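You operate a simulated robot arm through the tools that you are given. There is no shell and no other tool. Be economical: measure what you need, move in short steps, check, and stop when the job is done.

Carry out the task below with a simulated two-armed robot. There is one attempt and no reset: what you move stays moved.

JOB
Bring the black grip tray to the packing table in both hands; seat the apple bottle's hood in the press.
Fine: slide the brown fence back first; leave the bottle in the press; nothing else under the plunger. Set down upright: what you pick out.

It is judged by the outcome, as a careful person would: the job done as asked, and still so three seconds after it is handed in. It fails if anything else is knocked over, pushed out of place, dropped, spilled or broken.

ROBOT AND FRAMES
Two 7-joint arms with two-finger parallel grippers on one trunk, on a base that drives. Base frame: it is fixed to the floor where the robot stands at the start and does not move with it; the origin is under the middle of the robot, x ahead of it, y to its left, z up; the surface under the hand at the start is at about z = 850. Lengths are in mm, angles in degrees, forces in N, time in s.
The left shoulder is at the start at [50, 209, 1196], the right one opposite. With the tool pointing down near the work surface each hand reaches from about 240 to 900 mm from the robot's upright axis, wherever it stands, measured 20 degrees to its own side. Places, roughly: Wendaxo bay [600, 0, 900]; apple tab [600, 0, 1000]; black plunger [700, -2000, 1100]; blue lock ring [500, -2600, 1000]; green core lock [500, -3100, 1000]; orange wing screw [500, -2800, 1000]; pear tab [700, -1900, 1000]; press [700, -2000, 800]; purple rail clamp [500, -1000, 1000]; red latch bar [900, 0, 900]; teal clamp lever [500, -2200, 900]; yellow rail clamp [500, -600, 1000]. Payload 4.4 kg a hand.
Tool frame (each hand has its own): the origin (TCP) lies between the finger pads and is the grasp point; the fingertips stand 23 mm ahead of it; z points along the fingers, y is the line along which they close. The gripper opens to 94 mm. The fingers are 38 mm wide and 10 mm thick; the gripper's body (54 by 96 mm) begins 39 mm behind the TCP.
Orientation is that of the tool frame in the base frame, as [roll, pitch, yaw] about the fixed x, y, z axes, in that order (R = Rz(yaw) Ry(pitch) Rx(roll)). With the fingers straight down and closing along the base's y, the tool's x points along the base's -x, its y along +y and its z along -z.

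CONTROLS
- The arms move only by the tool arm_command. It takes "left_deltas", "right_deltas" or both (then of equal length, played together; a hand with none holds still); each is a list of rows, each a list of 7 numbers: the shift along the base's x, y, z in m, then the turn, a rotation vector about the base's x, y, z in degrees, then the closure in counts, from 0 (fully open) to 255 (shut). In form: [[tx, ty, tz, rx, ry, rz, grip], ...]. A call has 1 to 10 rows; each row is the pose to reach, as a shift and turn from the pose commanded when the call began. Each row takes 0.2 s and may step no farther than 50 mm and 8.6 degrees from the row before; otherwise, or with a gripper value out of range, the whole call is refused. A pose out of reach is approached as far as the arm can. The call stops where the force on the tool passes 70 N (or 10 N more than at its start, if that is more) or the arm is blocked; 0.2 s more then pass. The fingers move at their own pace (about 108 mm/s each) and stop on an object; they squeeze with about 34 N. The grip force told is the motor's: it shows also when the fingers shut on nothing. Time passes only in rows, and 0.2 s behind the last, so rows that repeat a pose let the fingers close. It gives the time, the measured TCP pose, the force on the tool (base axes), the opening and the grip force at its end, in the units of the frame above (readings bear some noise), with the torque about the TCP (base axes, N m) and any sound that the robot's microphone picked up, and new pictures: "pictures" is both (left out), scene, wrist or none (wrist: the cameras of the hands that moved).
- Cameras (640 x 400 px; columns grow to the right, rows downward): "scene" is now at [155.2, -8.5, 1370.5]; the picture's right is [-0.11, -0.99, 0.00], its down [-0.55, 0.06, -0.83] and it looks along [0.83, -0.09, -0.55] (base axes); focal length 241 px, centre (320, 200). "left" rides on the left gripper at [86, -16, -74] in its tool frame; the picture's right is [0.18, 0.98, 0.00], its down [-0.58, 0.11, -0.81] and it looks along [-0.79, 0.15, 0.59] (tool axes); focal length 243 px, centre (320, 200). "right" rides on the right gripper at [86, 16, -75] in its tool frame; the picture's right is [-0.18, 0.98, 0.00], its down [-0.58, -0.11, -0.81] and it looks along [-0.79, -0.15, 0.59] (tool axes); focal length 243 px, centre (320, 200). There is no depth. A picture from a camera that has moved, and an enlarged one, comes with that camera's place and axes in the base frame and with its lens.
- move_column(by): slides the trunk up (or, below 0, down) by that many mm; the arms and the scene camera ride with it, the base frame stays. It gives what a move gives, with no picture.
- steer(legs): drives the robot by 1 to 6 legs, each [ahead, left, turn to the left] in mm, mm and degrees, along the robot's own axes; the way and the turn of a leg run together, so that a leg with both is an arc; at most 1500 mm and 180 degrees a leg. The arms and the cameras ride along, it lands a little off, and it stops where it bumps. It gives what a move gives, and a new picture of the scene camera.
- aim_head(pan, tilt): turns the head with the scene camera to pan (to the left, within 80 degrees either way) and tilt (down, from -29 to 69), counted from straight ahead of the robot. It gives what a move gives, and a new picture of the scene camera.
- inspect(camera, box): a new picture of the part [left, top, right, bottom] of that camera's present view, enlarged. No time passes.
- hand_in(): hands the job in; it is judged then, once.

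Work in short steps. Places have to be worked out from the pictures, the camera data and where the tool is seen: move nearer, look again, correct. Check each grasp and each placing, and mend what went wrong. You have 120 turns and 260 pictures in all, those below and enlarged ones among them. Open the grippers and draw the arms clear of the work before you hand the job in, unless the task says otherwise; then end with one line.

The tools are called after "Request:" by a JSON object that holds its "fn" and its "kwargs". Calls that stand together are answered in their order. arm_command: Moves the arms, as the interface text tells. Its arguments: {"type":"object","properties":{"left_deltas":{"type":"array","items":{"type":"array","items":{"type":"number"}}},"right_deltas":{"type":"array","items":{"type":"array","items":{"type":"number"}}},"pictures":{"type":"string","enum":["both","scene","wrist","none"]}},"required":[]} The other tools are called the same way: move_column (by) slides the trunk up or down; steer (legs) drives the base; aim_head (pan, tilt) turns the head that bears the scene camera; inspect (camera, box) takes an enlarged picture of a part of a camera's view; hand_in () hands the job in.

At the start:

```text
t: 0.0
left_position: [597.3, 303.0, 1158.9]
left_tcp_rot: [179.9, 0.0, -180.0]
left_ft_force: [-1.0, 1.0, 0.5]
left_torque: [-0.03, -0.02, 0.0]
left_gripper_width: 94.0
left_gripper_force: 0.0
right_position: [566.4, -161.8, 1195.2]
right_tcp_rot: [-180.0, 0.0, 180.0]
right_ft_force: [0.7, 1.1, 0.4]
right_torque: [0.02, 0.0, 0.04]
right_gripper_width: 93.7
right_gripper_force: 0.1
trunk travel left (down, up): [-275.0, 288.0]
robot x, y, heading: [-2.7, 1.5, -0.2]
head pan, tilt: [-6.4, 33.5]
```

scene: 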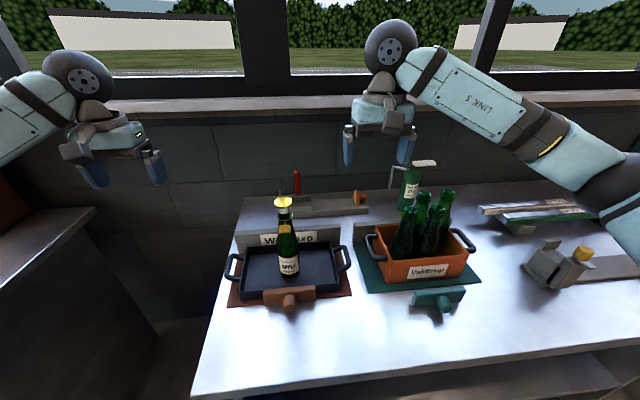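
right: 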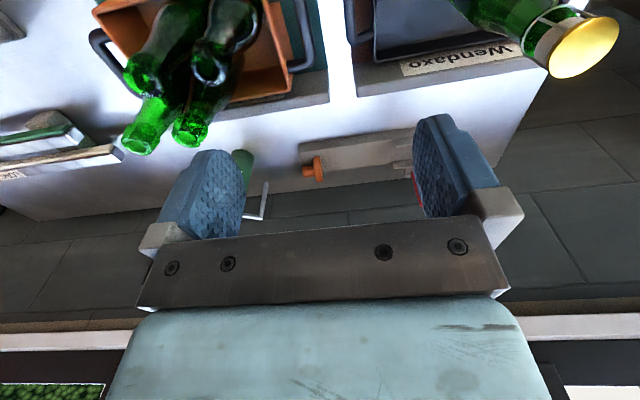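
left: 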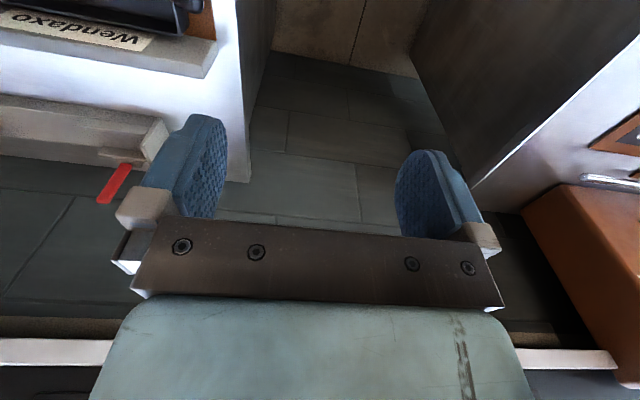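

I start by taking a closer look at the tray and its fence.

Request:
{"fn": "inspect", "kwargs": {"camera": "scene", "box": [210, 160, 370, 320]}}

Request:
{"fn": "inspect", "kwargs": {"camera": "scene", "box": [340, 150, 640, 340]}}

Request:
{"fn": "aim_head", "kwargs": {"pan": -75, "tilt": 20}}

```text
2.50 times, centred on (290, 240) of scene
camera zoom: at [155.2, -8.5, 1370.5], right [-0.11, -0.99, 0.0], down [-0.55, 0.06, -0.83], along [0.83, -0.09, -0.55], focal length 602 px, centre (395, 100)
```

zoom: 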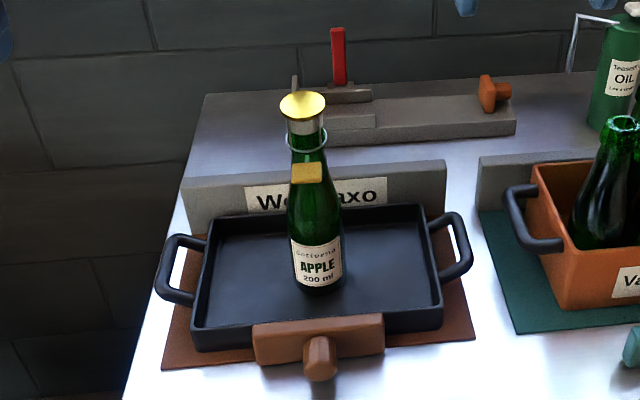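

```text
2.11 times, centred on (490, 245) of scene
camera zoom: at [155.2, -8.5, 1370.5], right [-0.11, -0.99, 0.0], down [-0.55, 0.06, -0.83], along [0.83, -0.09, -0.55], focal length 507 px, centre (-38, 105)
```

zoom: 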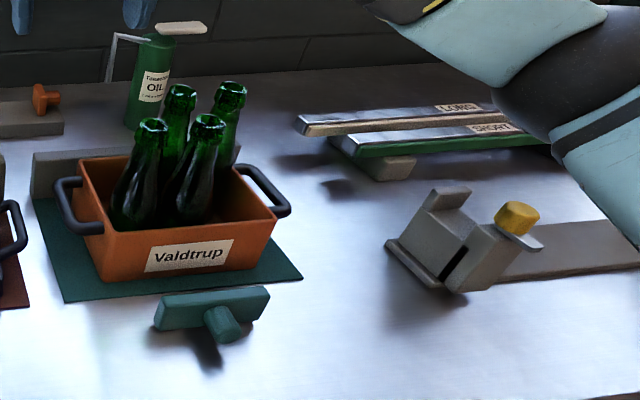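

```text
t: 1.4
left_position: [598.1, 303.3, 1160.2]
left_tcp_rot: [180.0, 0.0, 180.0]
left_ft_force: [0.3, 0.2, -0.1]
left_torque: [-0.03, -0.05, 0.0]
left_gripper_width: 94.0
left_gripper_force: 0.0
right_position: [567.3, -161.6, 1195.5]
right_tcp_rot: [179.9, 0.0, 180.0]
right_ft_force: [0.1, 0.6, 0.4]
right_torque: [0.02, 0.02, 0.04]
right_gripper_width: 94.0
right_gripper_force: 0.0
trunk travel left (down, up): [-275.0, 288.0]
robot x, y, heading: [-1.2, 2.6, -0.1]
head pan, tilt: [-75.0, 20.0]
camera scene: at [91.1, -88.6, 1392.0], right [-0.97, -0.26, 0.0], down [-0.09, 0.33, -0.94], along [0.24, -0.91, -0.34], focal length 241 px, centre (320, 200)
```

scene: 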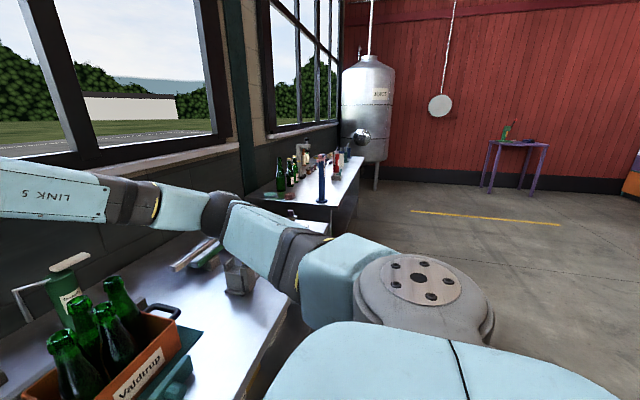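

The far table is visible with the press; I zoom in on it.

Request:
{"fn": "inspect", "kwargs": {"camera": "scene", "box": [250, 130, 390, 220]}}

Request:
{"fn": "aim_head", "kwargs": {"pan": 0, "tilt": 40}}

```text
4.44 times, centred on (320, 175) of scene
camera zoom: at [91.1, -88.6, 1392.0], right [-0.97, -0.26, 0.0], down [-0.09, 0.33, -0.94], along [0.24, -0.91, -0.34], focal length 1071 px, centre (320, 311)
```

zoom: 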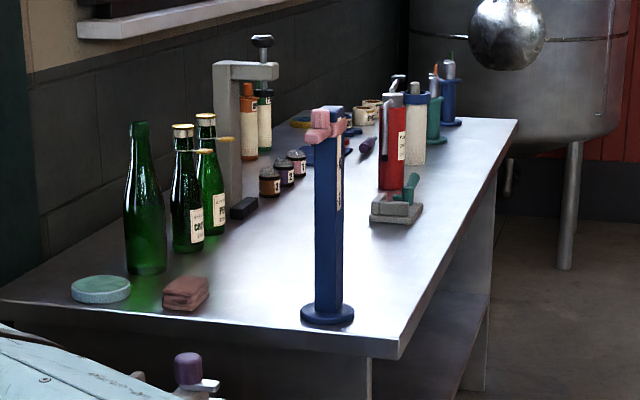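

```text
t: 2.9
left_position: [596.0, 304.1, 1160.0]
left_tcp_rot: [-180.0, 0.1, -180.0]
left_ft_force: [0.9, -0.7, -0.2]
left_torque: [0.01, 0.01, -0.01]
left_gripper_width: 94.1
left_gripper_force: 0.1
right_position: [566.9, -162.6, 1195.3]
right_tcp_rot: [180.0, 0.0, -180.0]
right_ft_force: [-0.6, 0.5, 0.4]
right_torque: [0.01, 0.02, -0.02]
right_gripper_width: 94.1
right_gripper_force: 0.1
trunk travel left (down, up): [-275.0, 288.0]
robot x, y, heading: [4.1, -0.1, 0.0]
head pan, tilt: [0.0, 40.0]
camera scene: at [151.9, 1.2, 1360.6], right [0.0, -1.0, 0.0], down [-0.64, 0.0, -0.77], along [0.77, 0.0, -0.64], focal length 241 px, centre (320, 200)
```

scene: 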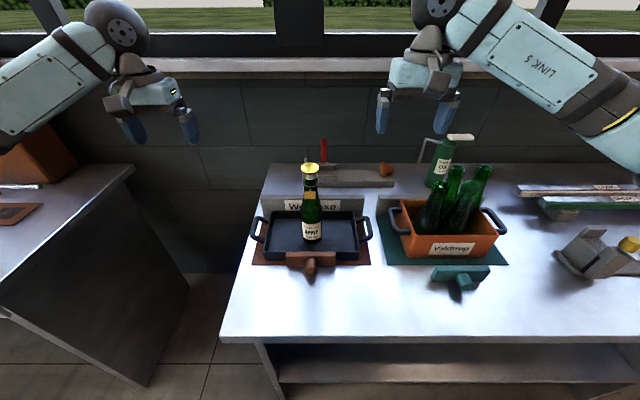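

The fence's knob looks to be at about (490, 25, 870), and the teal one shows the pulled-back state. I move the left hand in front of the tray to look closer.

Request:
{"fn": "arm_command", "kwargs": {"left_deltas": [[-0.045, 0, 0, 0, 0, 0, 0], [-0.09, 0, 0, 0, 0, 0, 0], [-0.13, -0.02, 0, 0, 0, 0, 0], [-0.15, -0.06, 0, 0, 0, 0, 0], [-0.15, -0.105, 0, 0, 0, 0, 0], [-0.15, -0.15, 0, 0, 0, 0, 0], [-0.15, -0.195, -0.01, 0, 0, 0, 0], [-0.15, -0.24, -0.03, 0, 0, 0, 0], [-0.15, -0.275, -0.06, 0, 0, 0, 0], [-0.15, -0.275, -0.06, 0, 0, 0, 0]]}}

```text
t: 5.1
left_position: [448.6, 28.3, 1097.5]
left_tcp_rot: [180.0, -0.2, 180.0]
left_ft_force: [0.9, -0.6, -0.7]
left_torque: [0.01, 0.03, 0.0]
left_gripper_width: 94.2
left_gripper_force: 0.1
right_position: [566.1, -161.5, 1195.9]
right_tcp_rot: [179.9, 0.0, -180.0]
right_ft_force: [-0.2, -0.1, -0.3]
right_torque: [-0.01, -0.03, -0.02]
right_gripper_width: 94.1
right_gripper_force: 0.0
trunk travel left (down, up): [-275.0, 288.0]
robot x, y, heading: [0.6, 2.7, 0.0]
head pan, tilt: [0.0, 40.0]
camera scene: at [151.5, 2.0, 1360.7], right [0.0, -1.0, 0.0], down [-0.64, 0.0, -0.77], along [0.77, 0.0, -0.64], focal length 241 px, centre (320, 200)
camera left: at [363.2, 12.4, 1172.5], right [-0.18, 0.98, 0.0], down [0.58, 0.11, 0.81], along [0.79, 0.15, -0.59], focal length 243 px, centre (320, 200)
```

scene: 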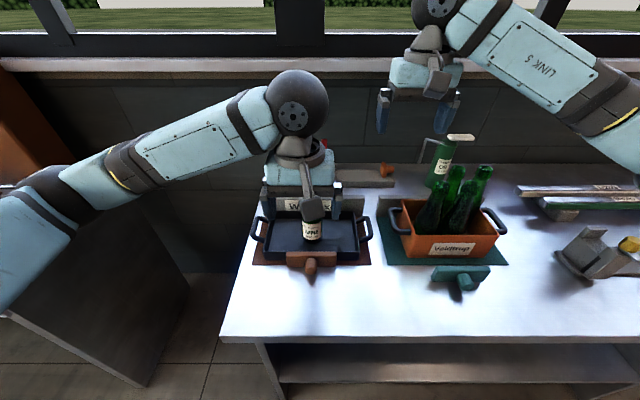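
left: 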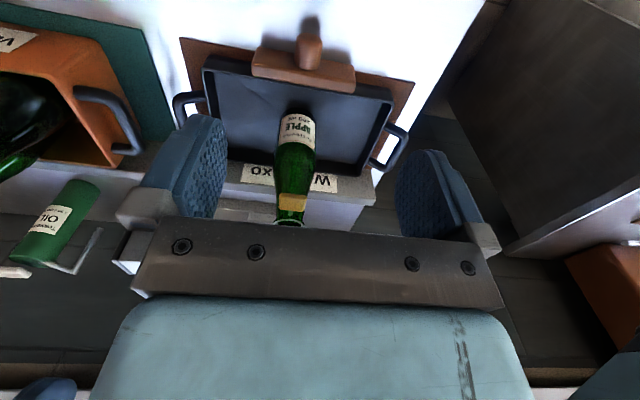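

I zoom in on the fence and tray from the wrist.

Request:
{"fn": "inspect", "kwargs": {"camera": "left", "box": [160, 10, 420, 220]}}

```text
1.90 times, centred on (290, 115) of left
camera zoom: at [363.2, 12.4, 1172.5], right [-0.18, 0.98, 0.0], down [0.58, 0.11, 0.81], along [0.79, 0.15, -0.59], focal length 462 px, centre (377, 362)
```

zoom: 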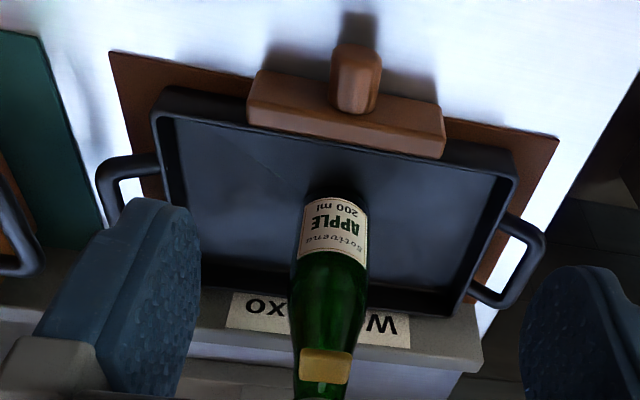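

The knob is roughly at (483, 24). I lower the hand over it, keeping slightly robot-side, and look again.

Request:
{"fn": "arm_command", "kwargs": {"left_deltas": [[0.0, 0, -0.04, 0, 0, 0, 0], [0.01, 0, -0.08, 0, 0, 0, 0], [0.012, -0.003, -0.12, 0, 0, 0, 0], [0.012, -0.003, -0.15, 0, 0, 0, 0], [0.012, -0.003, -0.15, 0, 0, 0, 0]]}}

```text
t: 6.3
left_position: [461.1, 26.2, 948.5]
left_tcp_rot: [179.9, 0.0, 180.0]
left_ft_force: [1.4, -0.2, 0.1]
left_torque: [0.0, 0.02, 0.0]
left_gripper_width: 93.8
left_gripper_force: 0.1
right_position: [566.9, -161.7, 1195.1]
right_tcp_rot: [-180.0, 0.0, 179.9]
right_ft_force: [0.0, 0.7, -0.8]
right_torque: [0.03, -0.02, -0.02]
right_gripper_width: 94.0
right_gripper_force: 0.0
trunk travel left (down, up): [-275.0, 288.0]
robot x, y, heading: [1.4, 1.7, -0.2]
head pan, tilt: [0.0, 40.0]
camera scene: at [151.8, 1.1, 1360.6], right [0.0, -1.0, 0.0], down [-0.64, 0.0, -0.77], along [0.77, 0.0, -0.64], focal length 241 px, centre (320, 200)
camera left: at [376.0, 9.3, 1022.4], right [-0.18, 0.98, 0.0], down [0.58, 0.11, 0.81], along [0.79, 0.15, -0.59], focal length 243 px, centre (320, 200)
```

scene: 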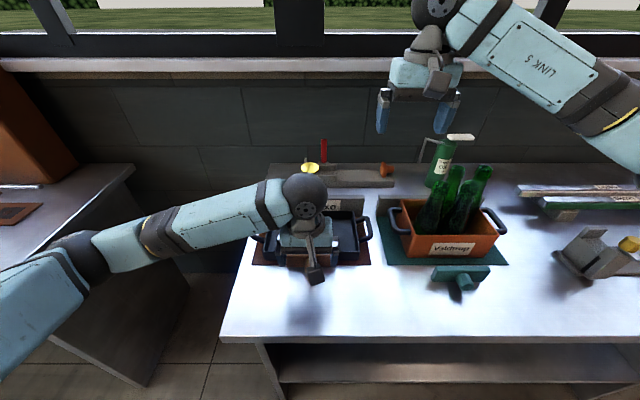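
left: 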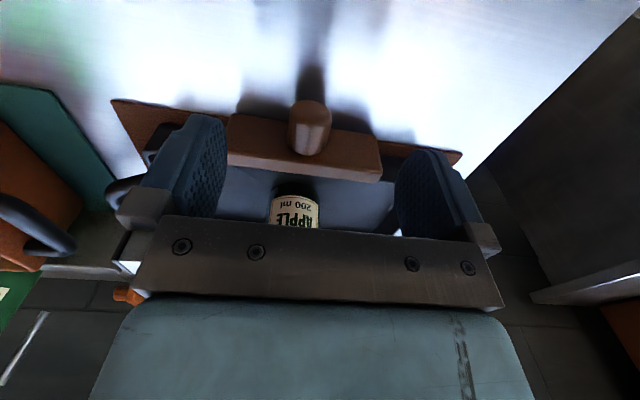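

The knob tip looks to be near x 462, y 21, z ~890. I go lower and a touch to the right.

Request:
{"fn": "arm_command", "kwargs": {"left_deltas": [[0.0, -0.005, -0.02, 0, 0, 0, 0], [0.0, -0.005, -0.035, 0, 0, 0, 0], [0.0, -0.005, -0.035, 0, 0, 0, 0]], "pictures": "wrist"}}

Request:
{"fn": "inspect", "kwargs": {"camera": "scene", "box": [240, 190, 400, 300]}}

```text
t: 7.1
left_position: [461.0, 21.4, 913.6]
left_tcp_rot: [-179.9, 0.0, 179.9]
left_ft_force: [0.7, -0.3, -0.6]
left_torque: [0.05, -0.01, -0.02]
left_gripper_width: 93.9
left_gripper_force: 0.0
right_position: [566.7, -162.3, 1195.4]
right_tcp_rot: [179.9, -0.1, 180.0]
right_ft_force: [-0.2, -0.5, 0.1]
right_torque: [0.01, 0.01, -0.01]
right_gripper_width: 94.3
right_gripper_force: 0.1
trunk travel left (down, up): [-275.0, 288.0]
robot x, y, heading: [-1.0, -3.0, 0.1]
head pan, tilt: [0.0, 40.0]
camera left: at [375.3, 5.4, 988.2], right [-0.18, 0.98, 0.0], down [0.58, 0.11, 0.81], along [0.79, 0.15, -0.59], focal length 243 px, centre (320, 200)
```

left: 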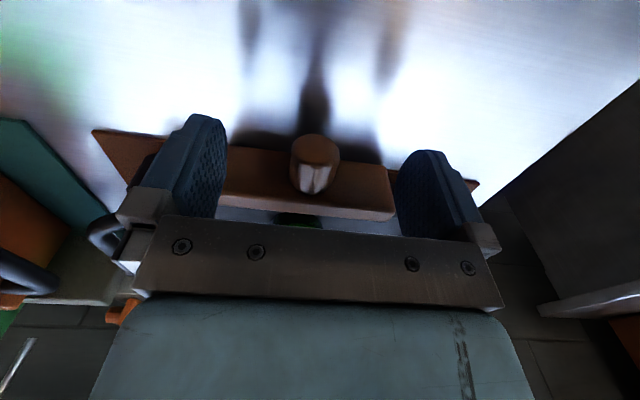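

```text
3.64 times, centred on (320, 245) of scene
camera zoom: at [151.9, 1.2, 1360.6], right [0.0, -1.0, 0.0], down [-0.64, 0.0, -0.77], along [0.77, 0.0, -0.64], focal length 876 px, centre (320, 36)
```

zoom: 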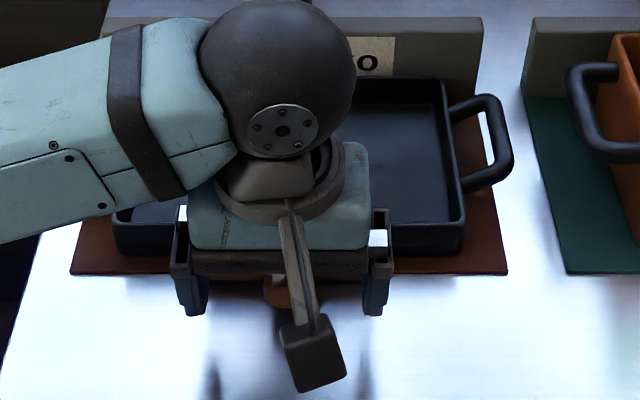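

Fence front ~x 495, knob tip ~466, centre height ~885. I descend to the knob with fingers straddling it and close.

Request:
{"fn": "arm_command", "kwargs": {"left_deltas": [[0.008, -0.001, -0.015, 0, 0, 0, 0], [0.008, -0.001, -0.029, 0, 0, 0, 0], [0.008, -0.001, -0.029, 0, 0, 0, 100], [0.008, -0.001, -0.029, 0, 0, 0, 255], [0.008, -0.001, -0.029, 0, 0, 0, 255], [0.008, -0.001, -0.029, 0, 0, 0, 255]], "pictures": "wrist"}}

```text
t: 8.5
left_position: [467.6, 21.1, 883.7]
left_tcp_rot: [180.0, 0.0, -179.8]
left_ft_force: [-0.2, 16.6, 0.8]
left_torque: [0.22, -0.14, -0.11]
left_gripper_width: 28.8
left_gripper_force: 44.9
right_position: [566.4, -160.7, 1195.7]
right_tcp_rot: [-179.8, 0.0, -179.9]
right_ft_force: [-0.4, 0.4, 0.6]
right_torque: [0.01, 0.02, 0.0]
right_gripper_width: 94.0
right_gripper_force: 0.0
trunk travel left (down, up): [-275.0, 288.0]
robot x, y, heading: [1.5, 5.5, 0.3]
head pan, tilt: [0.0, 40.0]
camera left: at [382.5, 5.0, 958.9], right [-0.19, 0.98, 0.0], down [0.58, 0.11, 0.81], along [0.79, 0.15, -0.59], focal length 243 px, centre (320, 200)
```

left: 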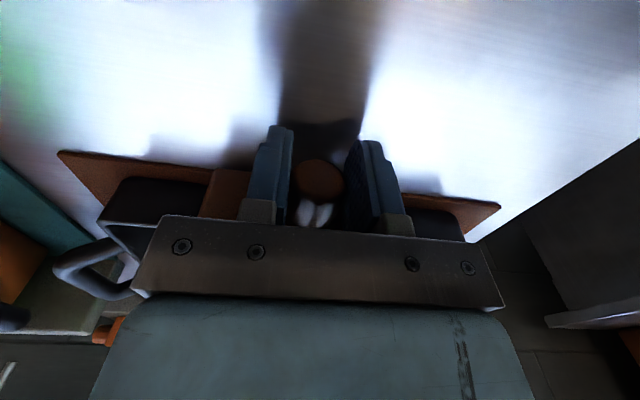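

The knob is gripped (28.8 mm). I pull it gently toward the robot.

Request:
{"fn": "arm_command", "kwargs": {"left_deltas": [[-0.008, 0.002, 0, 0, 0, 0, 255], [-0.016, 0.002, 0, 0, 0, 0, 255], [-0.024, 0.002, 0, 0, 0, 0, 255], [-0.032, 0.002, 0, 0, 0, 0, 255], [-0.04, 0.002, 0, 0, 0, 0, 255], [-0.048, 0.002, 0, 0, 0, 0, 255]], "pictures": "both"}}

```text
t: 9.9
left_position: [427.3, 20.4, 884.5]
left_tcp_rot: [-180.0, -0.2, -179.8]
left_ft_force: [35.4, -22.7, -23.5]
left_torque: [0.09, 0.12, -0.39]
left_gripper_width: 29.6
left_gripper_force: 45.1
right_position: [573.2, -164.7, 1192.0]
right_tcp_rot: [179.9, -0.5, -180.0]
right_ft_force: [-0.7, -0.3, 0.4]
right_torque: [0.03, 0.03, 0.05]
right_gripper_width: 93.9
right_gripper_force: 0.0
trunk travel left (down, up): [-275.0, 288.0]
robot x, y, heading: [2.9, -1.6, -0.1]
head pan, tilt: [0.0, 40.0]
camera scene: at [158.3, -1.0, 1359.6], right [0.0, -1.0, 0.0], down [-0.65, 0.0, -0.76], along [0.76, 0.0, -0.65], focal length 241 px, centre (320, 200)
camera left: at [341.3, 4.9, 959.4], right [-0.19, 0.98, 0.0], down [0.58, 0.11, 0.81], along [0.79, 0.15, -0.59], focal length 243 px, centre (320, 200)
```

scene: 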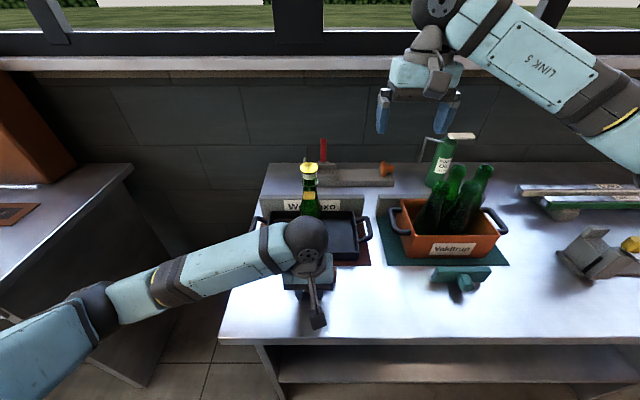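
left: 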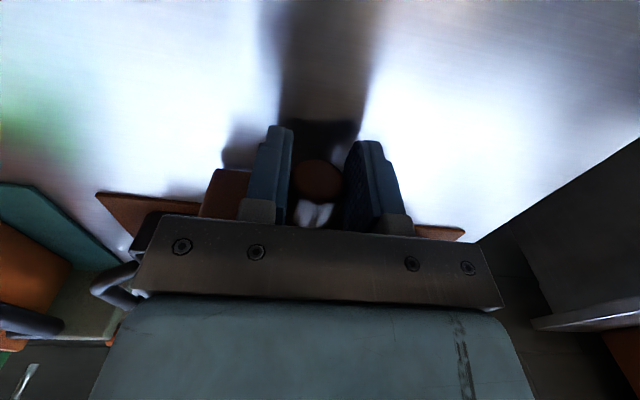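

The fence slid 40 mm and hit its end stop (35 N). I release and lift clear, then look.

Request:
{"fn": "arm_command", "kwargs": {"left_deltas": [[0.006, 0, 0, 0, 0, 0, 255], [0.006, 0, 0, 0, 0, 0, 0], [0.006, 0, 0, 0, 0, 0, 0], [0.006, 0, 0.04, 0, 0, 0, 0], [0.0, 0, 0.085, 0, 0, 0, 0], [0.0, 0.04, 0.13, 0, 0, 0, 0], [0.0, 0.085, 0.17, 0, 0, 0, 0], [0.0, 0.13, 0.2, 0, 0, 0, 0], [0.0, 0.165, 0.2, 0, 0, 0, 0]], "pictures": "scene"}}

Request:
{"fn": "inspect", "kwargs": {"camera": "scene", "box": [230, 150, 390, 290]}}

```text
refused: row 6 steps farther than a row can; nothing moved
```

```text
2.86 times, centred on (310, 220) of scene
camera zoom: at [158.3, -1.0, 1359.6], right [0.0, -1.0, 0.0], down [-0.65, 0.0, -0.76], along [0.76, 0.0, -0.65], focal length 688 px, centre (349, 143)
```

zoom: 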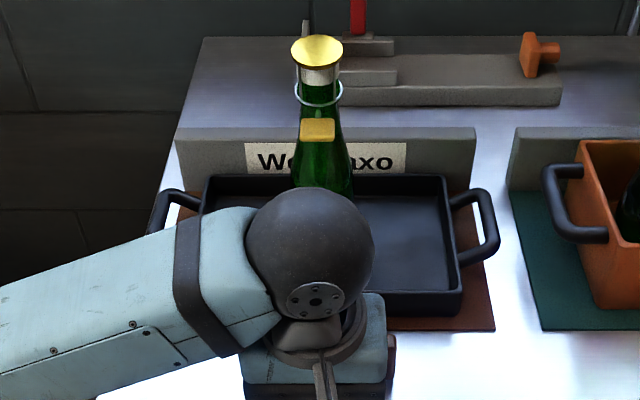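

I redo that with smaller steps.

Request:
{"fn": "arm_command", "kwargs": {"left_deltas": [[0.006, 0, 0, 0, 0, 0, 255], [0.006, 0, 0, 0, 0, 0, 0], [0.006, 0, 0, 0, 0, 0, 0], [0.006, 0, 0.04, 0, 0, 0, 0], [0.0, 0, 0.085, 0, 0, 0, 0], [0.0, 0.02, 0.125, 0, 0, 0, 0], [0.0, 0.055, 0.155, 0, 0, 0, 0], [0.0, 0.1, 0.17, 0, 0, 0, 0], [0.0, 0.145, 0.17, 0, 0, 0, 0], [0.0, 0.17, 0.17, 0, 0, 0, 0]], "pictures": "both"}}

Request:
{"fn": "inspect", "kwargs": {"camera": "scene", "box": [230, 150, 390, 290]}}

```text
t: 12.1
left_position: [421.6, 192.5, 1058.4]
left_tcp_rot: [180.0, 0.0, -180.0]
left_ft_force: [-0.5, -0.6, 0.1]
left_torque: [-0.01, 0.02, 0.01]
left_gripper_width: 93.8
left_gripper_force: 0.0
right_position: [566.8, -162.1, 1194.2]
right_tcp_rot: [-180.0, -0.2, 179.9]
right_ft_force: [0.4, -0.2, 0.4]
right_torque: [0.02, -0.03, -0.01]
right_gripper_width: 94.0
right_gripper_force: 0.1
trunk travel left (down, up): [-275.0, 288.0]
robot x, y, heading: [0.1, 1.1, 0.0]
head pan, tilt: [0.0, 40.0]
camera scene: at [151.8, 1.5, 1360.6], right [0.0, -1.0, 0.0], down [-0.64, 0.0, -0.77], along [0.77, 0.0, -0.64], focal length 241 px, centre (320, 200)
camera left: at [335.6, 176.4, 1133.5], right [-0.18, 0.98, 0.0], down [0.58, 0.11, 0.81], along [0.79, 0.15, -0.59], focal length 243 px, centre (320, 200)
```

scene: 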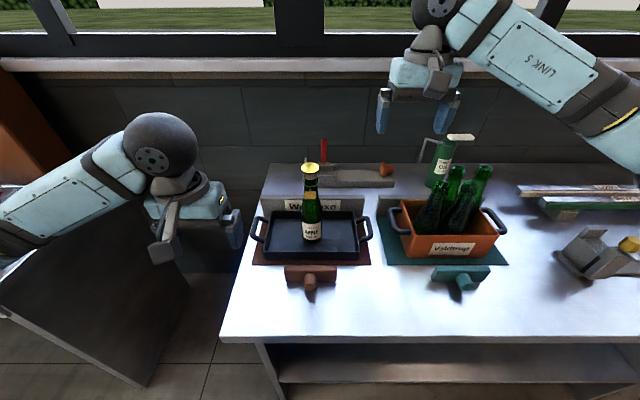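
left: 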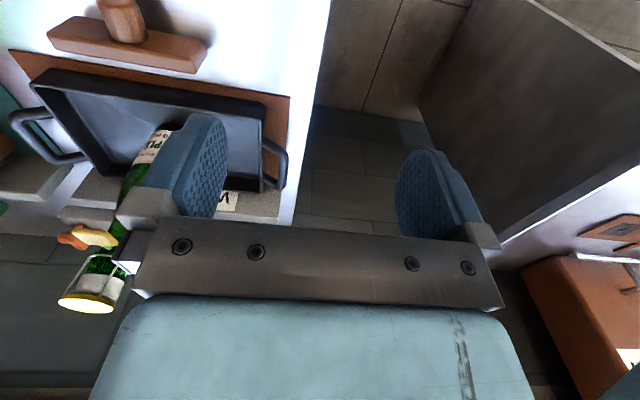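

```text
2.86 times, centred on (310, 220) of scene
camera zoom: at [151.8, 1.5, 1360.6], right [0.0, -1.0, 0.0], down [-0.64, 0.0, -0.77], along [0.77, 0.0, -0.64], focal length 688 px, centre (349, 143)
```

zoom: 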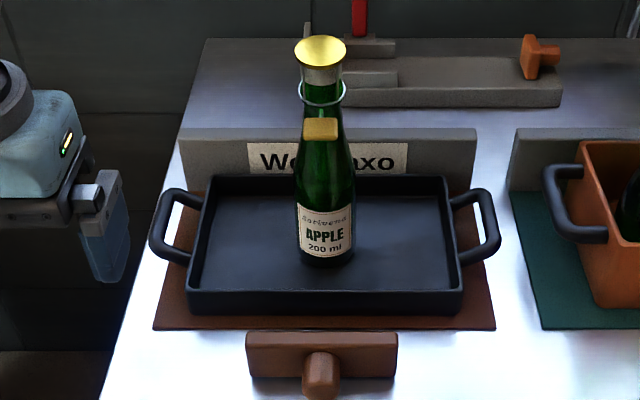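

The fence is clear. Now I look closely at the left handle from the wrist to localise it.

Request:
{"fn": "inspect", "kwargs": {"camera": "left", "box": [210, 80, 310, 220]}}

Request:
{"fn": "inspect", "kwargs": {"camera": "scene", "box": [240, 190, 300, 270]}}

Request:
{"fn": "inspect", "kwargs": {"camera": "scene", "box": [330, 190, 390, 270]}}

Request:
{"fn": "inspect", "kwargs": {"camera": "scene", "box": [270, 140, 400, 200]}}

```text
2.86 times, centred on (260, 150) of left
camera zoom: at [335.6, 176.4, 1133.5], right [-0.18, 0.98, 0.0], down [0.58, 0.11, 0.81], along [0.79, 0.15, -0.59], focal length 693 px, centre (491, 343)
```

zoom: 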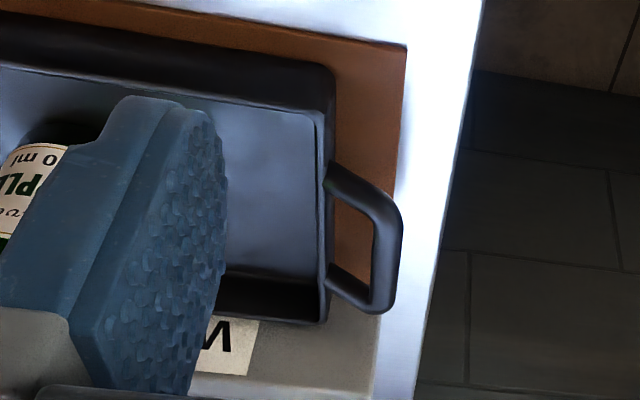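

```text
5.00 times, centred on (270, 230) of scene
camera zoom: at [151.8, 1.5, 1360.6], right [0.0, -1.0, 0.0], down [-0.64, 0.0, -0.77], along [0.77, 0.0, -0.64], focal length 1205 px, centre (570, 50)
```

zoom: 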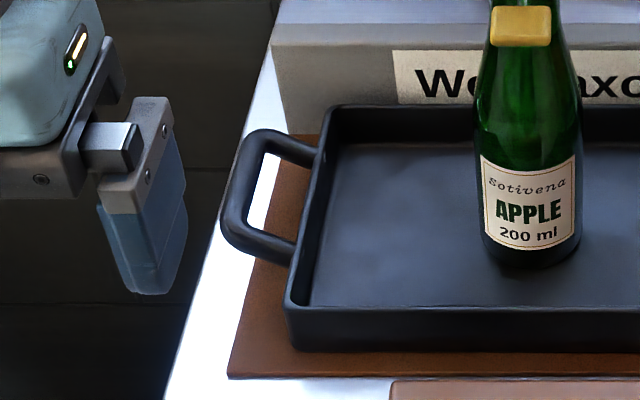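

```text
5.00 times, centred on (360, 230) of scene
camera zoom: at [151.8, 1.5, 1360.6], right [0.0, -1.0, 0.0], down [-0.64, 0.0, -0.77], along [0.77, 0.0, -0.64], focal length 1205 px, centre (120, 50)
```

zoom: 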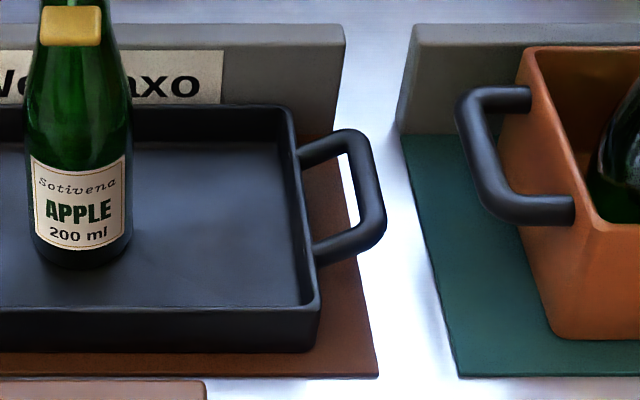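

```text
4.92 times, centred on (335, 170) of scene
camera zoom: at [151.8, 1.5, 1360.6], right [0.0, -1.0, 0.0], down [-0.64, 0.0, -0.77], along [0.77, 0.0, -0.64], focal length 1186 px, centre (246, 348)
```

zoom: 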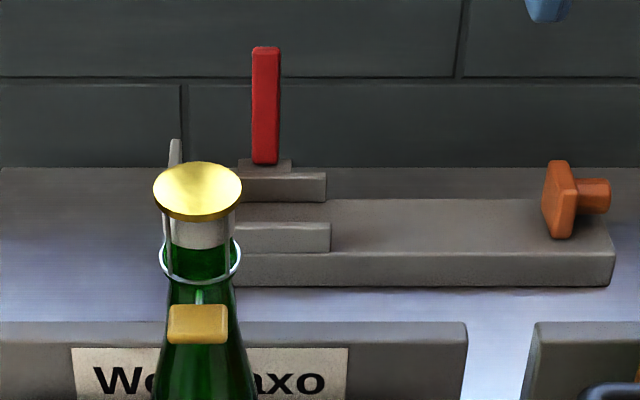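

Left handle bar centre ≈ (596, 172, 892), right ≈ (598, −133, 892). The orange crate's handle is close to the right one, so I check its place with the right wrist camera.

Request:
{"fn": "inspect", "kwargs": {"camera": "right", "box": [240, 0, 400, 100]}}

```text
4.00 times, centred on (320, 50) of right
camera zoom: at [480.0, -144.6, 1269.3], right [0.18, 0.98, 0.0], down [0.58, -0.11, 0.81], along [0.79, -0.15, -0.59], focal length 970 px, centre (320, 800)
```

zoom: 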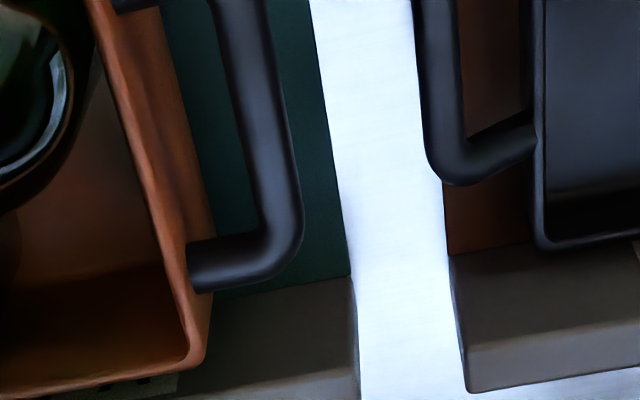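

The crate handle's inner edge is at y≈−181, z≈940, so I'll tilt the right hand 15° to clear it. Both hands go above their handles with fingers pre-closed to about 34 mm.

Request:
{"fn": "arm_command", "kwargs": {"left_deltas": [[0.04, 0, 0, 0, 0, 0, 163], [0.085, -0.01, 0, 0, 0, 0, 163], [0.13, -0.02, 0, 0, 0, 0, 163], [0.174, -0.02, 0, 0, 0, 0, 163], [0.174, -0.02, -0.02, 0, 0, 0, 163], [0.174, -0.02, -0.05, 0, 0, 0, 163], [0.174, -0.02, -0.08, 0, 0, 0, 163], [0.174, -0.02, -0.1, 0, 0, 0, 163]], "right_deltas": [[0.03, 0.03, 0, 0, 0, 0, 163], [0.032, 0.031, -0.04, 0, 0, 0, 163], [0.032, 0.031, -0.08, 0, 0, 0, 163], [0.032, 0.031, -0.12, 0, 0, 0, 163], [0.032, 0.031, -0.15, -5, 0, 0, 163], [0.032, 0.031, -0.18, -10, 0, 0, 163], [0.032, 0.031, -0.21, -15, 0, 0, 163], [0.032, 0.031, -0.235, -15, 0, 0, 163]]}}

```text
t: 13.9
left_position: [594.1, 171.8, 954.1]
left_tcp_rot: [-179.9, 0.0, -180.0]
left_ft_force: [-0.3, -0.4, 0.0]
left_torque: [-0.03, -0.03, -0.02]
left_gripper_width: 34.0
left_gripper_force: 0.0
right_position: [600.2, -130.8, 961.5]
right_tcp_rot: [-165.0, -0.1, -180.0]
right_ft_force: [-0.2, -0.2, -0.4]
right_torque: [-0.01, 0.0, 0.03]
right_gripper_width: 34.2
right_gripper_force: 0.1
trunk travel left (down, up): [-275.0, 288.0]
robot x, y, heading: [2.9, -1.2, 0.0]
head pan, tilt: [0.0, 40.0]
camera scene: at [152.4, 1.0, 1360.6], right [0.0, -1.0, 0.0], down [-0.64, 0.0, -0.77], along [0.77, 0.0, -0.64], focal length 241 px, centre (320, 200)
camera right: at [513.3, -94.7, 1029.2], right [0.18, 0.95, -0.25], down [0.58, 0.1, 0.81], along [0.79, -0.3, -0.53], focal length 243 px, centre (320, 200)
camera left: at [509.2, 155.4, 1029.7], right [-0.18, 0.98, 0.0], down [0.58, 0.11, 0.81], along [0.79, 0.15, -0.59], focal length 243 px, centre (320, 200)
```

scene: 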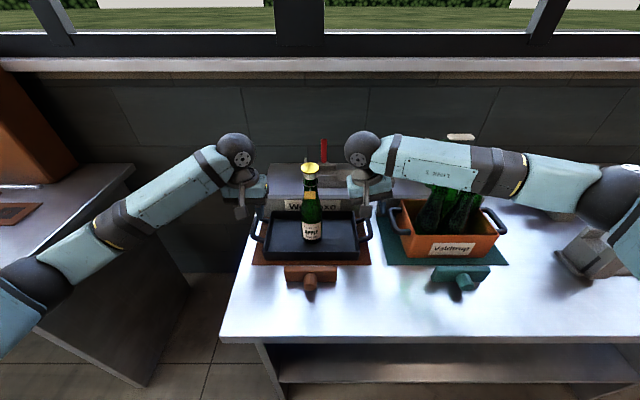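
right: 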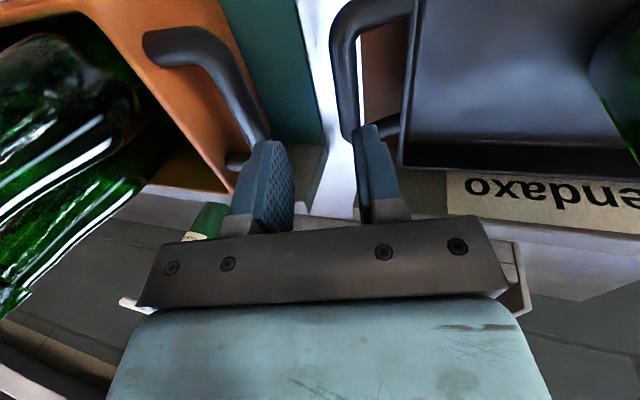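
left: 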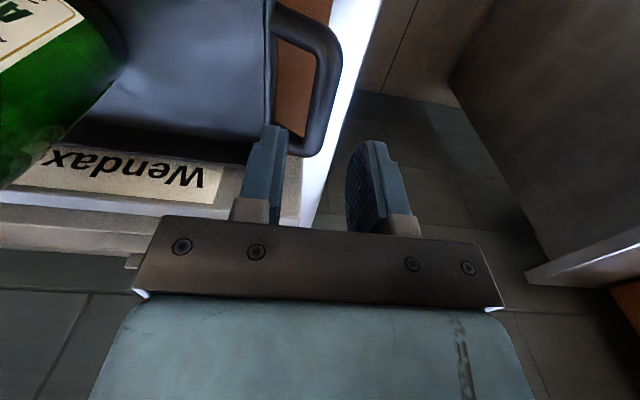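

Bars measured at y≈175 (left) and y≈−131 (right), x≈594. I descend, the right hand along its tilted axis.

Request:
{"fn": "arm_command", "kwargs": {"left_deltas": [[0.0, 0.0035, 0, 0, 0, 0, 163], [0.0, 0.0035, -0.02, 0, 0, 0, 163], [0.0, 0.0035, -0.04, 0, 0, 0, 163], [0.0, 0.0035, -0.055, 0, 0, 0, 163], [0.0, 0.0035, -0.064, 0, 0, 0, 163], [0.0, 0.0035, -0.064, 0, 0, 0, 163]], "right_deltas": [[-0.003, 0.018, 0, 0, 0, 0, 163], [-0.006, 0.013, -0.02, 0, 0, 0, 163], [-0.006, 0.0075, -0.04, 0, 0, 0, 163], [-0.006, 0.0025, -0.06, 0, 0, 0, 163], [-0.006, 0, -0.071, 0, 0, 0, 163], [-0.006, 0, -0.071, 0, 0, 0, 163]]}}

```text
t: 15.3
left_position: [588.4, 176.7, 895.9]
left_tcp_rot: [-179.8, 0.3, -180.0]
left_ft_force: [-0.3, -0.2, -0.7]
left_torque: [0.0, 0.0, 0.01]
left_gripper_width: 34.0
left_gripper_force: 0.0
right_position: [593.4, -126.2, 898.0]
right_tcp_rot: [-165.3, 0.8, 180.0]
right_ft_force: [6.8, 12.1, 59.1]
right_torque: [1.79, 0.68, -0.26]
right_gripper_width: 32.5
right_gripper_force: 0.1
trunk travel left (down, up): [-275.0, 288.0]
robot x, y, heading: [-2.9, 1.6, -0.1]
head pan, tilt: [0.0, 40.0]
camera scene: at [146.6, 3.5, 1362.2], right [0.0, -1.0, 0.0], down [-0.64, 0.0, -0.77], along [0.77, 0.0, -0.64], focal length 241 px, centre (320, 200)
camera right: at [504.2, -91.2, 963.9], right [0.19, 0.95, -0.25], down [0.57, 0.1, 0.82], along [0.8, -0.29, -0.52], focal length 243 px, centre (320, 200)
camera left: at [502.6, 161.0, 969.9], right [-0.18, 0.98, 0.0], down [0.58, 0.11, 0.81], along [0.8, 0.15, -0.59], focal length 243 px, centre (320, 200)
```

scene: 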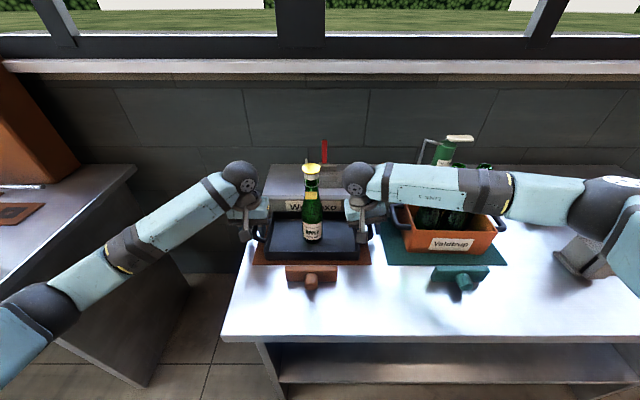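
right: 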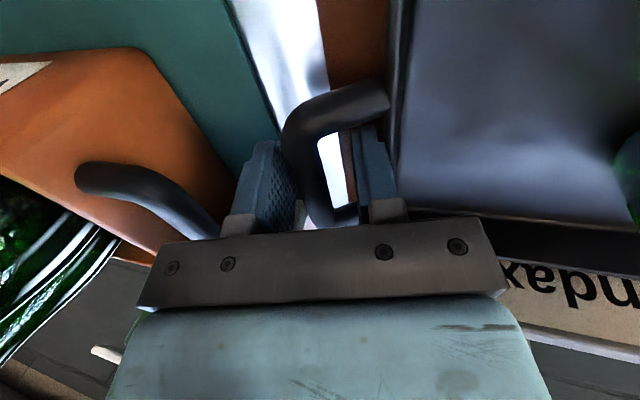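
left: 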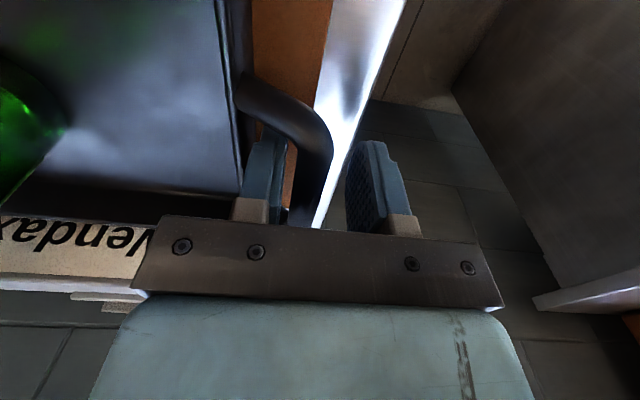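

The right outer finger touched the bar (bar at y≈−133). I raise the right hand a little, shift it outward ~6 mm; left shifts −2 mm.

Request:
{"fn": "arm_command", "kwargs": {"left_deltas": [[0.002, 0, 0, 0, 0, 0, 163], [0.004, -0.002, 0, 0, 0, 0, 163], [0.004, -0.002, -0.003, 0, 0, 0, 163]], "right_deltas": [[0, 0.003, 0.016, 0, 0, 0, 163], [0.002, -0.002, 0.02, 0, 0, 0, 163], [0.002, -0.002, 0.02, 0, 0, 0, 163]], "pictures": "wrist"}}

```text
t: 16.1
left_position: [596.1, 174.6, 889.8]
left_tcp_rot: [-180.0, 0.0, 179.9]
left_ft_force: [-0.4, -1.0, 0.3]
left_torque: [0.03, -0.03, 0.0]
left_gripper_width: 33.9
left_gripper_force: 0.0
right_position: [597.3, -133.8, 907.5]
right_tcp_rot: [-164.9, -0.1, 180.0]
right_ft_force: [0.1, 0.5, 0.4]
right_torque: [0.02, -0.01, 0.01]
right_gripper_width: 34.0
right_gripper_force: 0.0
trunk travel left (down, up): [-275.0, 288.0]
robot x, y, heading: [-4.4, -1.8, -0.2]
head pan, tilt: [0.0, 40.0]
camera right: at [509.2, -98.2, 975.3], right [0.18, 0.95, -0.26], down [0.58, 0.1, 0.81], along [0.79, -0.3, -0.53], focal length 243 px, centre (320, 200)
camera left: at [510.4, 158.2, 964.0], right [-0.18, 0.98, 0.0], down [0.58, 0.11, 0.81], along [0.79, 0.15, -0.59], focal length 243 px, centre (320, 200)
```

right: 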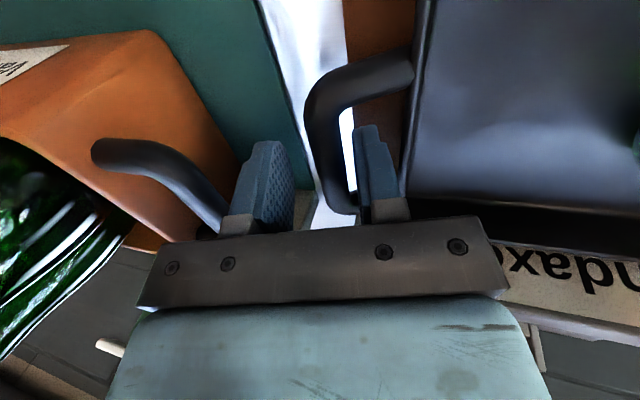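
left: 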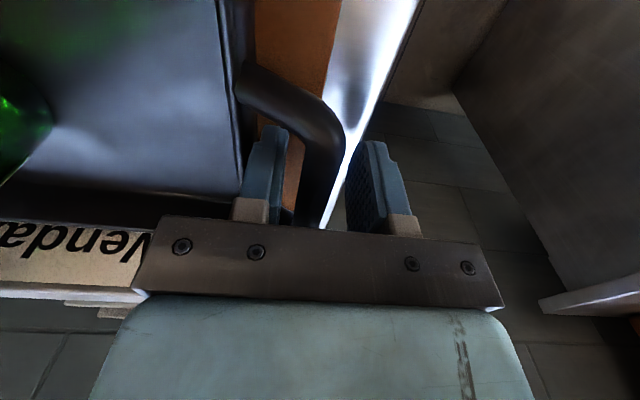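

The torque implies the inner finger's holder sat on the tray rim. I reduce tilt to 10°, narrow the opening to 30 mm, and go down again at y≈−132.

Request:
{"fn": "arm_command", "kwargs": {"right_deltas": [[0, 0.001, 0, 2.5, 0, 0, 173], [0, 0.001, 0, 5, 0, 0, 173], [0, 0.001, -0.008, 5, 0, 0, 173], [-0.001, 0.001, -0.0165, 5, 0, 0, 173], [-0.001, 0.001, -0.0165, 5, 0, 0, 173]], "pictures": "wrist"}}

```text
t: 17.3
left_position: [593.4, 174.6, 890.3]
left_tcp_rot: [-179.8, 0.2, 180.0]
left_ft_force: [0.1, 0.7, -0.3]
left_torque: [0.0, -0.01, -0.04]
left_gripper_width: 33.8
left_gripper_force: 0.1
right_position: [592.3, -130.4, 894.9]
right_tcp_rot: [-169.9, 0.2, -180.0]
right_ft_force: [0.2, 0.9, 0.0]
right_torque: [-0.02, 0.04, -0.02]
right_gripper_width: 30.3
right_gripper_force: 0.1
trunk travel left (down, up): [-275.0, 288.0]
robot x, y, heading: [-3.0, 0.9, 0.1]
head pan, tilt: [0.0, 40.0]
camera right: at [505.4, -101.1, 964.9], right [0.18, 0.97, -0.17], down [0.58, 0.03, 0.82], along [0.79, -0.25, -0.55], focal length 243 px, centre (320, 200)
```

right: 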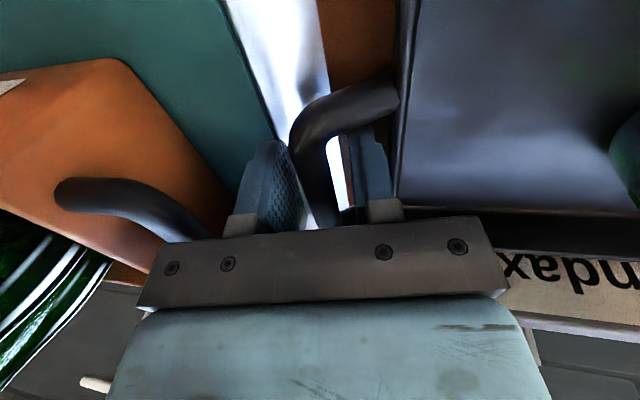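

No contact now, and the bar lies between the fingers. I close both hands gently.

Request:
{"fn": "arm_command", "kwargs": {"left_deltas": [[0, 0, 0, 0, 0, 0, 190], [0, 0, 0, 0, 0, 0, 215], [0, 0, 0, 0, 0, 0, 255], [0, 0, 0, 0, 0, 0, 255]], "right_deltas": [[0, -0.002, -0.002, 0, 0, 0, 190], [0, -0.002, -0.003, 0, 0, 0, 215], [0, -0.002, -0.003, 0, 0, 0, 255], [0, -0.002, -0.003, 0, 0, 0, 255]]}}

```text
t: 18.3
left_position: [592.8, 169.7, 892.2]
left_tcp_rot: [-179.7, 0.3, 179.6]
left_ft_force: [-2.1, -50.7, -0.2]
left_torque: [0.45, -0.25, -1.21]
left_gripper_width: 13.4
left_gripper_force: 33.3
right_position: [591.7, -129.4, 892.6]
right_tcp_rot: [-170.2, 0.1, -179.7]
right_ft_force: [0.4, 48.5, 3.2]
right_torque: [-0.31, 0.38, 1.22]
right_gripper_width: 13.5
right_gripper_force: 34.0
trunk travel left (down, up): [-275.0, 288.0]
robot x, y, heading: [-2.1, 2.1, -0.1]
head pan, tilt: [0.0, 40.0]
camera scene: at [149.0, 2.2, 1361.0], right [0.0, -1.0, 0.0], down [-0.64, 0.0, -0.77], along [0.77, 0.0, -0.64], focal length 241 px, centre (320, 200)
camera right: at [504.2, -100.7, 963.1], right [0.18, 0.97, -0.17], down [0.58, 0.03, 0.81], along [0.8, -0.24, -0.56], focal length 243 px, centre (320, 200)
camera left: at [507.3, 156.1, 965.6], right [-0.18, 0.98, -0.01], down [0.58, 0.11, 0.81], along [0.8, 0.14, -0.59], focal length 243 px, centre (320, 200)
```

scene: 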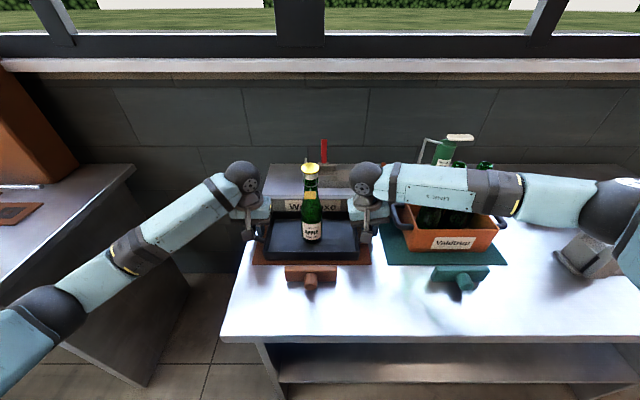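
right: 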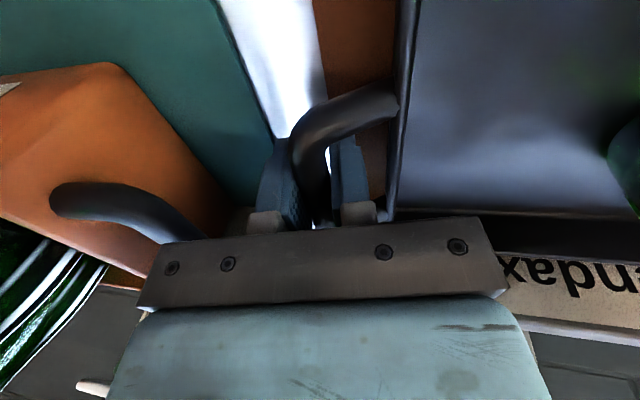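
left: 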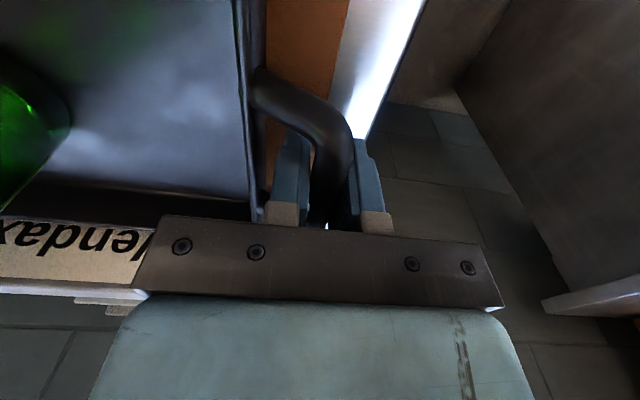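

Both bars are gripped (13.5 mm) but the hands pull apart at ~50 N; I ease each inward 3 mm to relieve this.

Request:
{"fn": "arm_command", "kwargs": {"left_deltas": [[0, -0.0015, 0, 0, 0, 0, 255], [0, -0.003, 0, 0, 0, 0, 255], [0, -0.003, 0, 0, 0, 0, 255]], "right_deltas": [[0, 0.0015, 0, 0, 0, 0, 255], [0, 0.003, 0, 0, 0, 0, 255], [0, 0.003, 0, 0, 0, 0, 255]], "pictures": "none"}}

```text
t: 19.1
left_position: [594.3, 170.6, 892.1]
left_tcp_rot: [179.9, 0.2, -179.9]
left_ft_force: [0.7, -33.7, 1.6]
left_torque: [0.32, 0.2, -1.26]
left_gripper_width: 13.5
left_gripper_force: 34.0
right_position: [592.6, -129.6, 892.6]
right_tcp_rot: [-170.0, 0.2, -179.9]
right_ft_force: [-5.2, 35.6, 10.2]
right_torque: [-0.19, -0.06, 1.36]
right_gripper_width: 14.0
right_gripper_force: 34.5
trunk travel left (down, up): [-275.0, 288.0]
robot x, y, heading: [-2.6, 0.9, 0.3]
head pan, tilt: [0.0, 40.0]
```

Still 34 N; I ease in a further 5 mm each.

Request:
{"fn": "arm_command", "kwargs": {"left_deltas": [[0, -0.0025, 0, 0, 0, 0, 255], [0, -0.005, 0, 0, 0, 0, 255], [0, -0.005, 0, 0, 0, 0, 255]], "right_deltas": [[0, 0.0025, 0, 0, 0, 0, 255], [0, 0.005, 0, 0, 0, 0, 255], [0, 0.005, 0, 0, 0, 0, 255]], "pictures": "none"}}

```text
t: 19.9
left_position: [594.4, 169.8, 890.6]
left_tcp_rot: [179.7, 0.1, -179.6]
left_ft_force: [-0.4, 30.9, 1.4]
left_torque: [-0.27, 0.04, -1.3]
left_gripper_width: 14.0
left_gripper_force: 34.3
right_position: [592.5, -131.1, 893.3]
right_tcp_rot: [-169.6, 0.3, 179.7]
right_ft_force: [-8.0, -27.2, 23.9]
right_torque: [0.2, 0.26, 1.24]
right_gripper_width: 14.1
right_gripper_force: 34.5
trunk travel left (down, up): [-275.0, 288.0]
robot x, y, heading: [0.7, -2.1, 0.1]
head pan, tilt: [0.0, 40.0]
```

Overshot slightly; I back off 2.3 mm each and start a small 15 mm lift.

Request:
{"fn": "arm_command", "kwargs": {"left_deltas": [[0, 0.0023, 0, 0, 0, 0, 255], [0, 0.0023, 0.004, 0, 0, 0, 255], [0, 0.0023, 0.008, 0, 0, 0, 255], [0, 0.0023, 0.012, 0, 0, 0, 255], [0, 0.0023, 0.015, 0, 0, 0, 255], [0, 0.0023, 0.015, 0, 0, 0, 255]], "right_deltas": [[0, -0.0023, 0, 0, 0, 0, 255], [0, -0.0023, 0.004, 0, 0, 0, 255], [0, -0.0023, 0.008, 0, 0, 0, 255], [0, -0.0023, 0.012, 0, 0, 0, 255], [0, -0.0023, 0.015, 0, 0, 0, 255], [0, -0.0023, 0.015, 0, 0, 0, 255]], "pictures": "scene"}}

Request:
{"fn": "inspect", "kwargs": {"camera": "scene", "box": [240, 150, 400, 280]}}

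```text
t: 21.3
left_position: [597.9, 169.4, 901.9]
left_tcp_rot: [179.8, 0.0, -179.9]
left_ft_force: [0.6, 47.3, -3.3]
left_torque: [-0.53, -0.59, -1.34]
left_gripper_width: 14.2
left_gripper_force: 33.7
right_position: [595.3, -129.2, 902.9]
right_tcp_rot: [-169.8, -0.1, 179.8]
right_ft_force: [0.4, -47.9, -5.3]
right_torque: [0.36, 0.61, 1.24]
right_gripper_width: 13.7
right_gripper_force: 34.2
trunk travel left (down, up): [-275.0, 288.0]
robot x, y, heading: [-0.0, -2.0, -0.1]
head pan, tilt: [0.0, 40.0]
camera scene: at [152.8, 1.3, 1360.4], right [0.0, -1.0, 0.0], down [-0.64, 0.0, -0.77], along [0.77, 0.0, -0.64], focal length 241 px, centre (320, 200)
```

scene: 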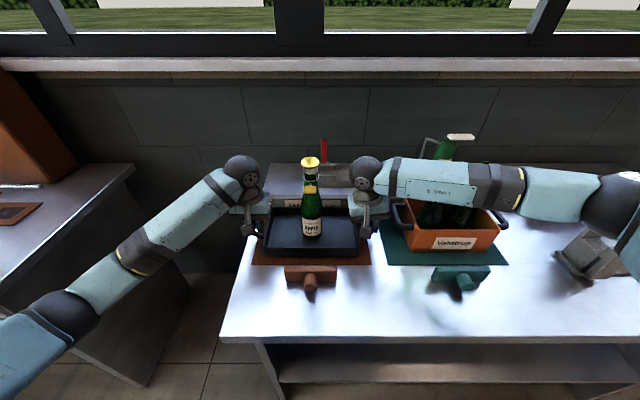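

```text
3.08 times, centred on (320, 215) of scene
camera zoom: at [152.8, 1.3, 1360.4], right [0.0, -1.0, 0.0], down [-0.64, 0.0, -0.77], along [0.77, 0.0, -0.64], focal length 741 px, centre (320, 154)
```

zoom: 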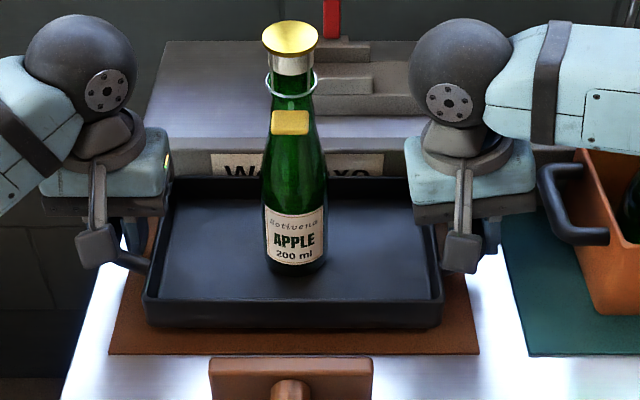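

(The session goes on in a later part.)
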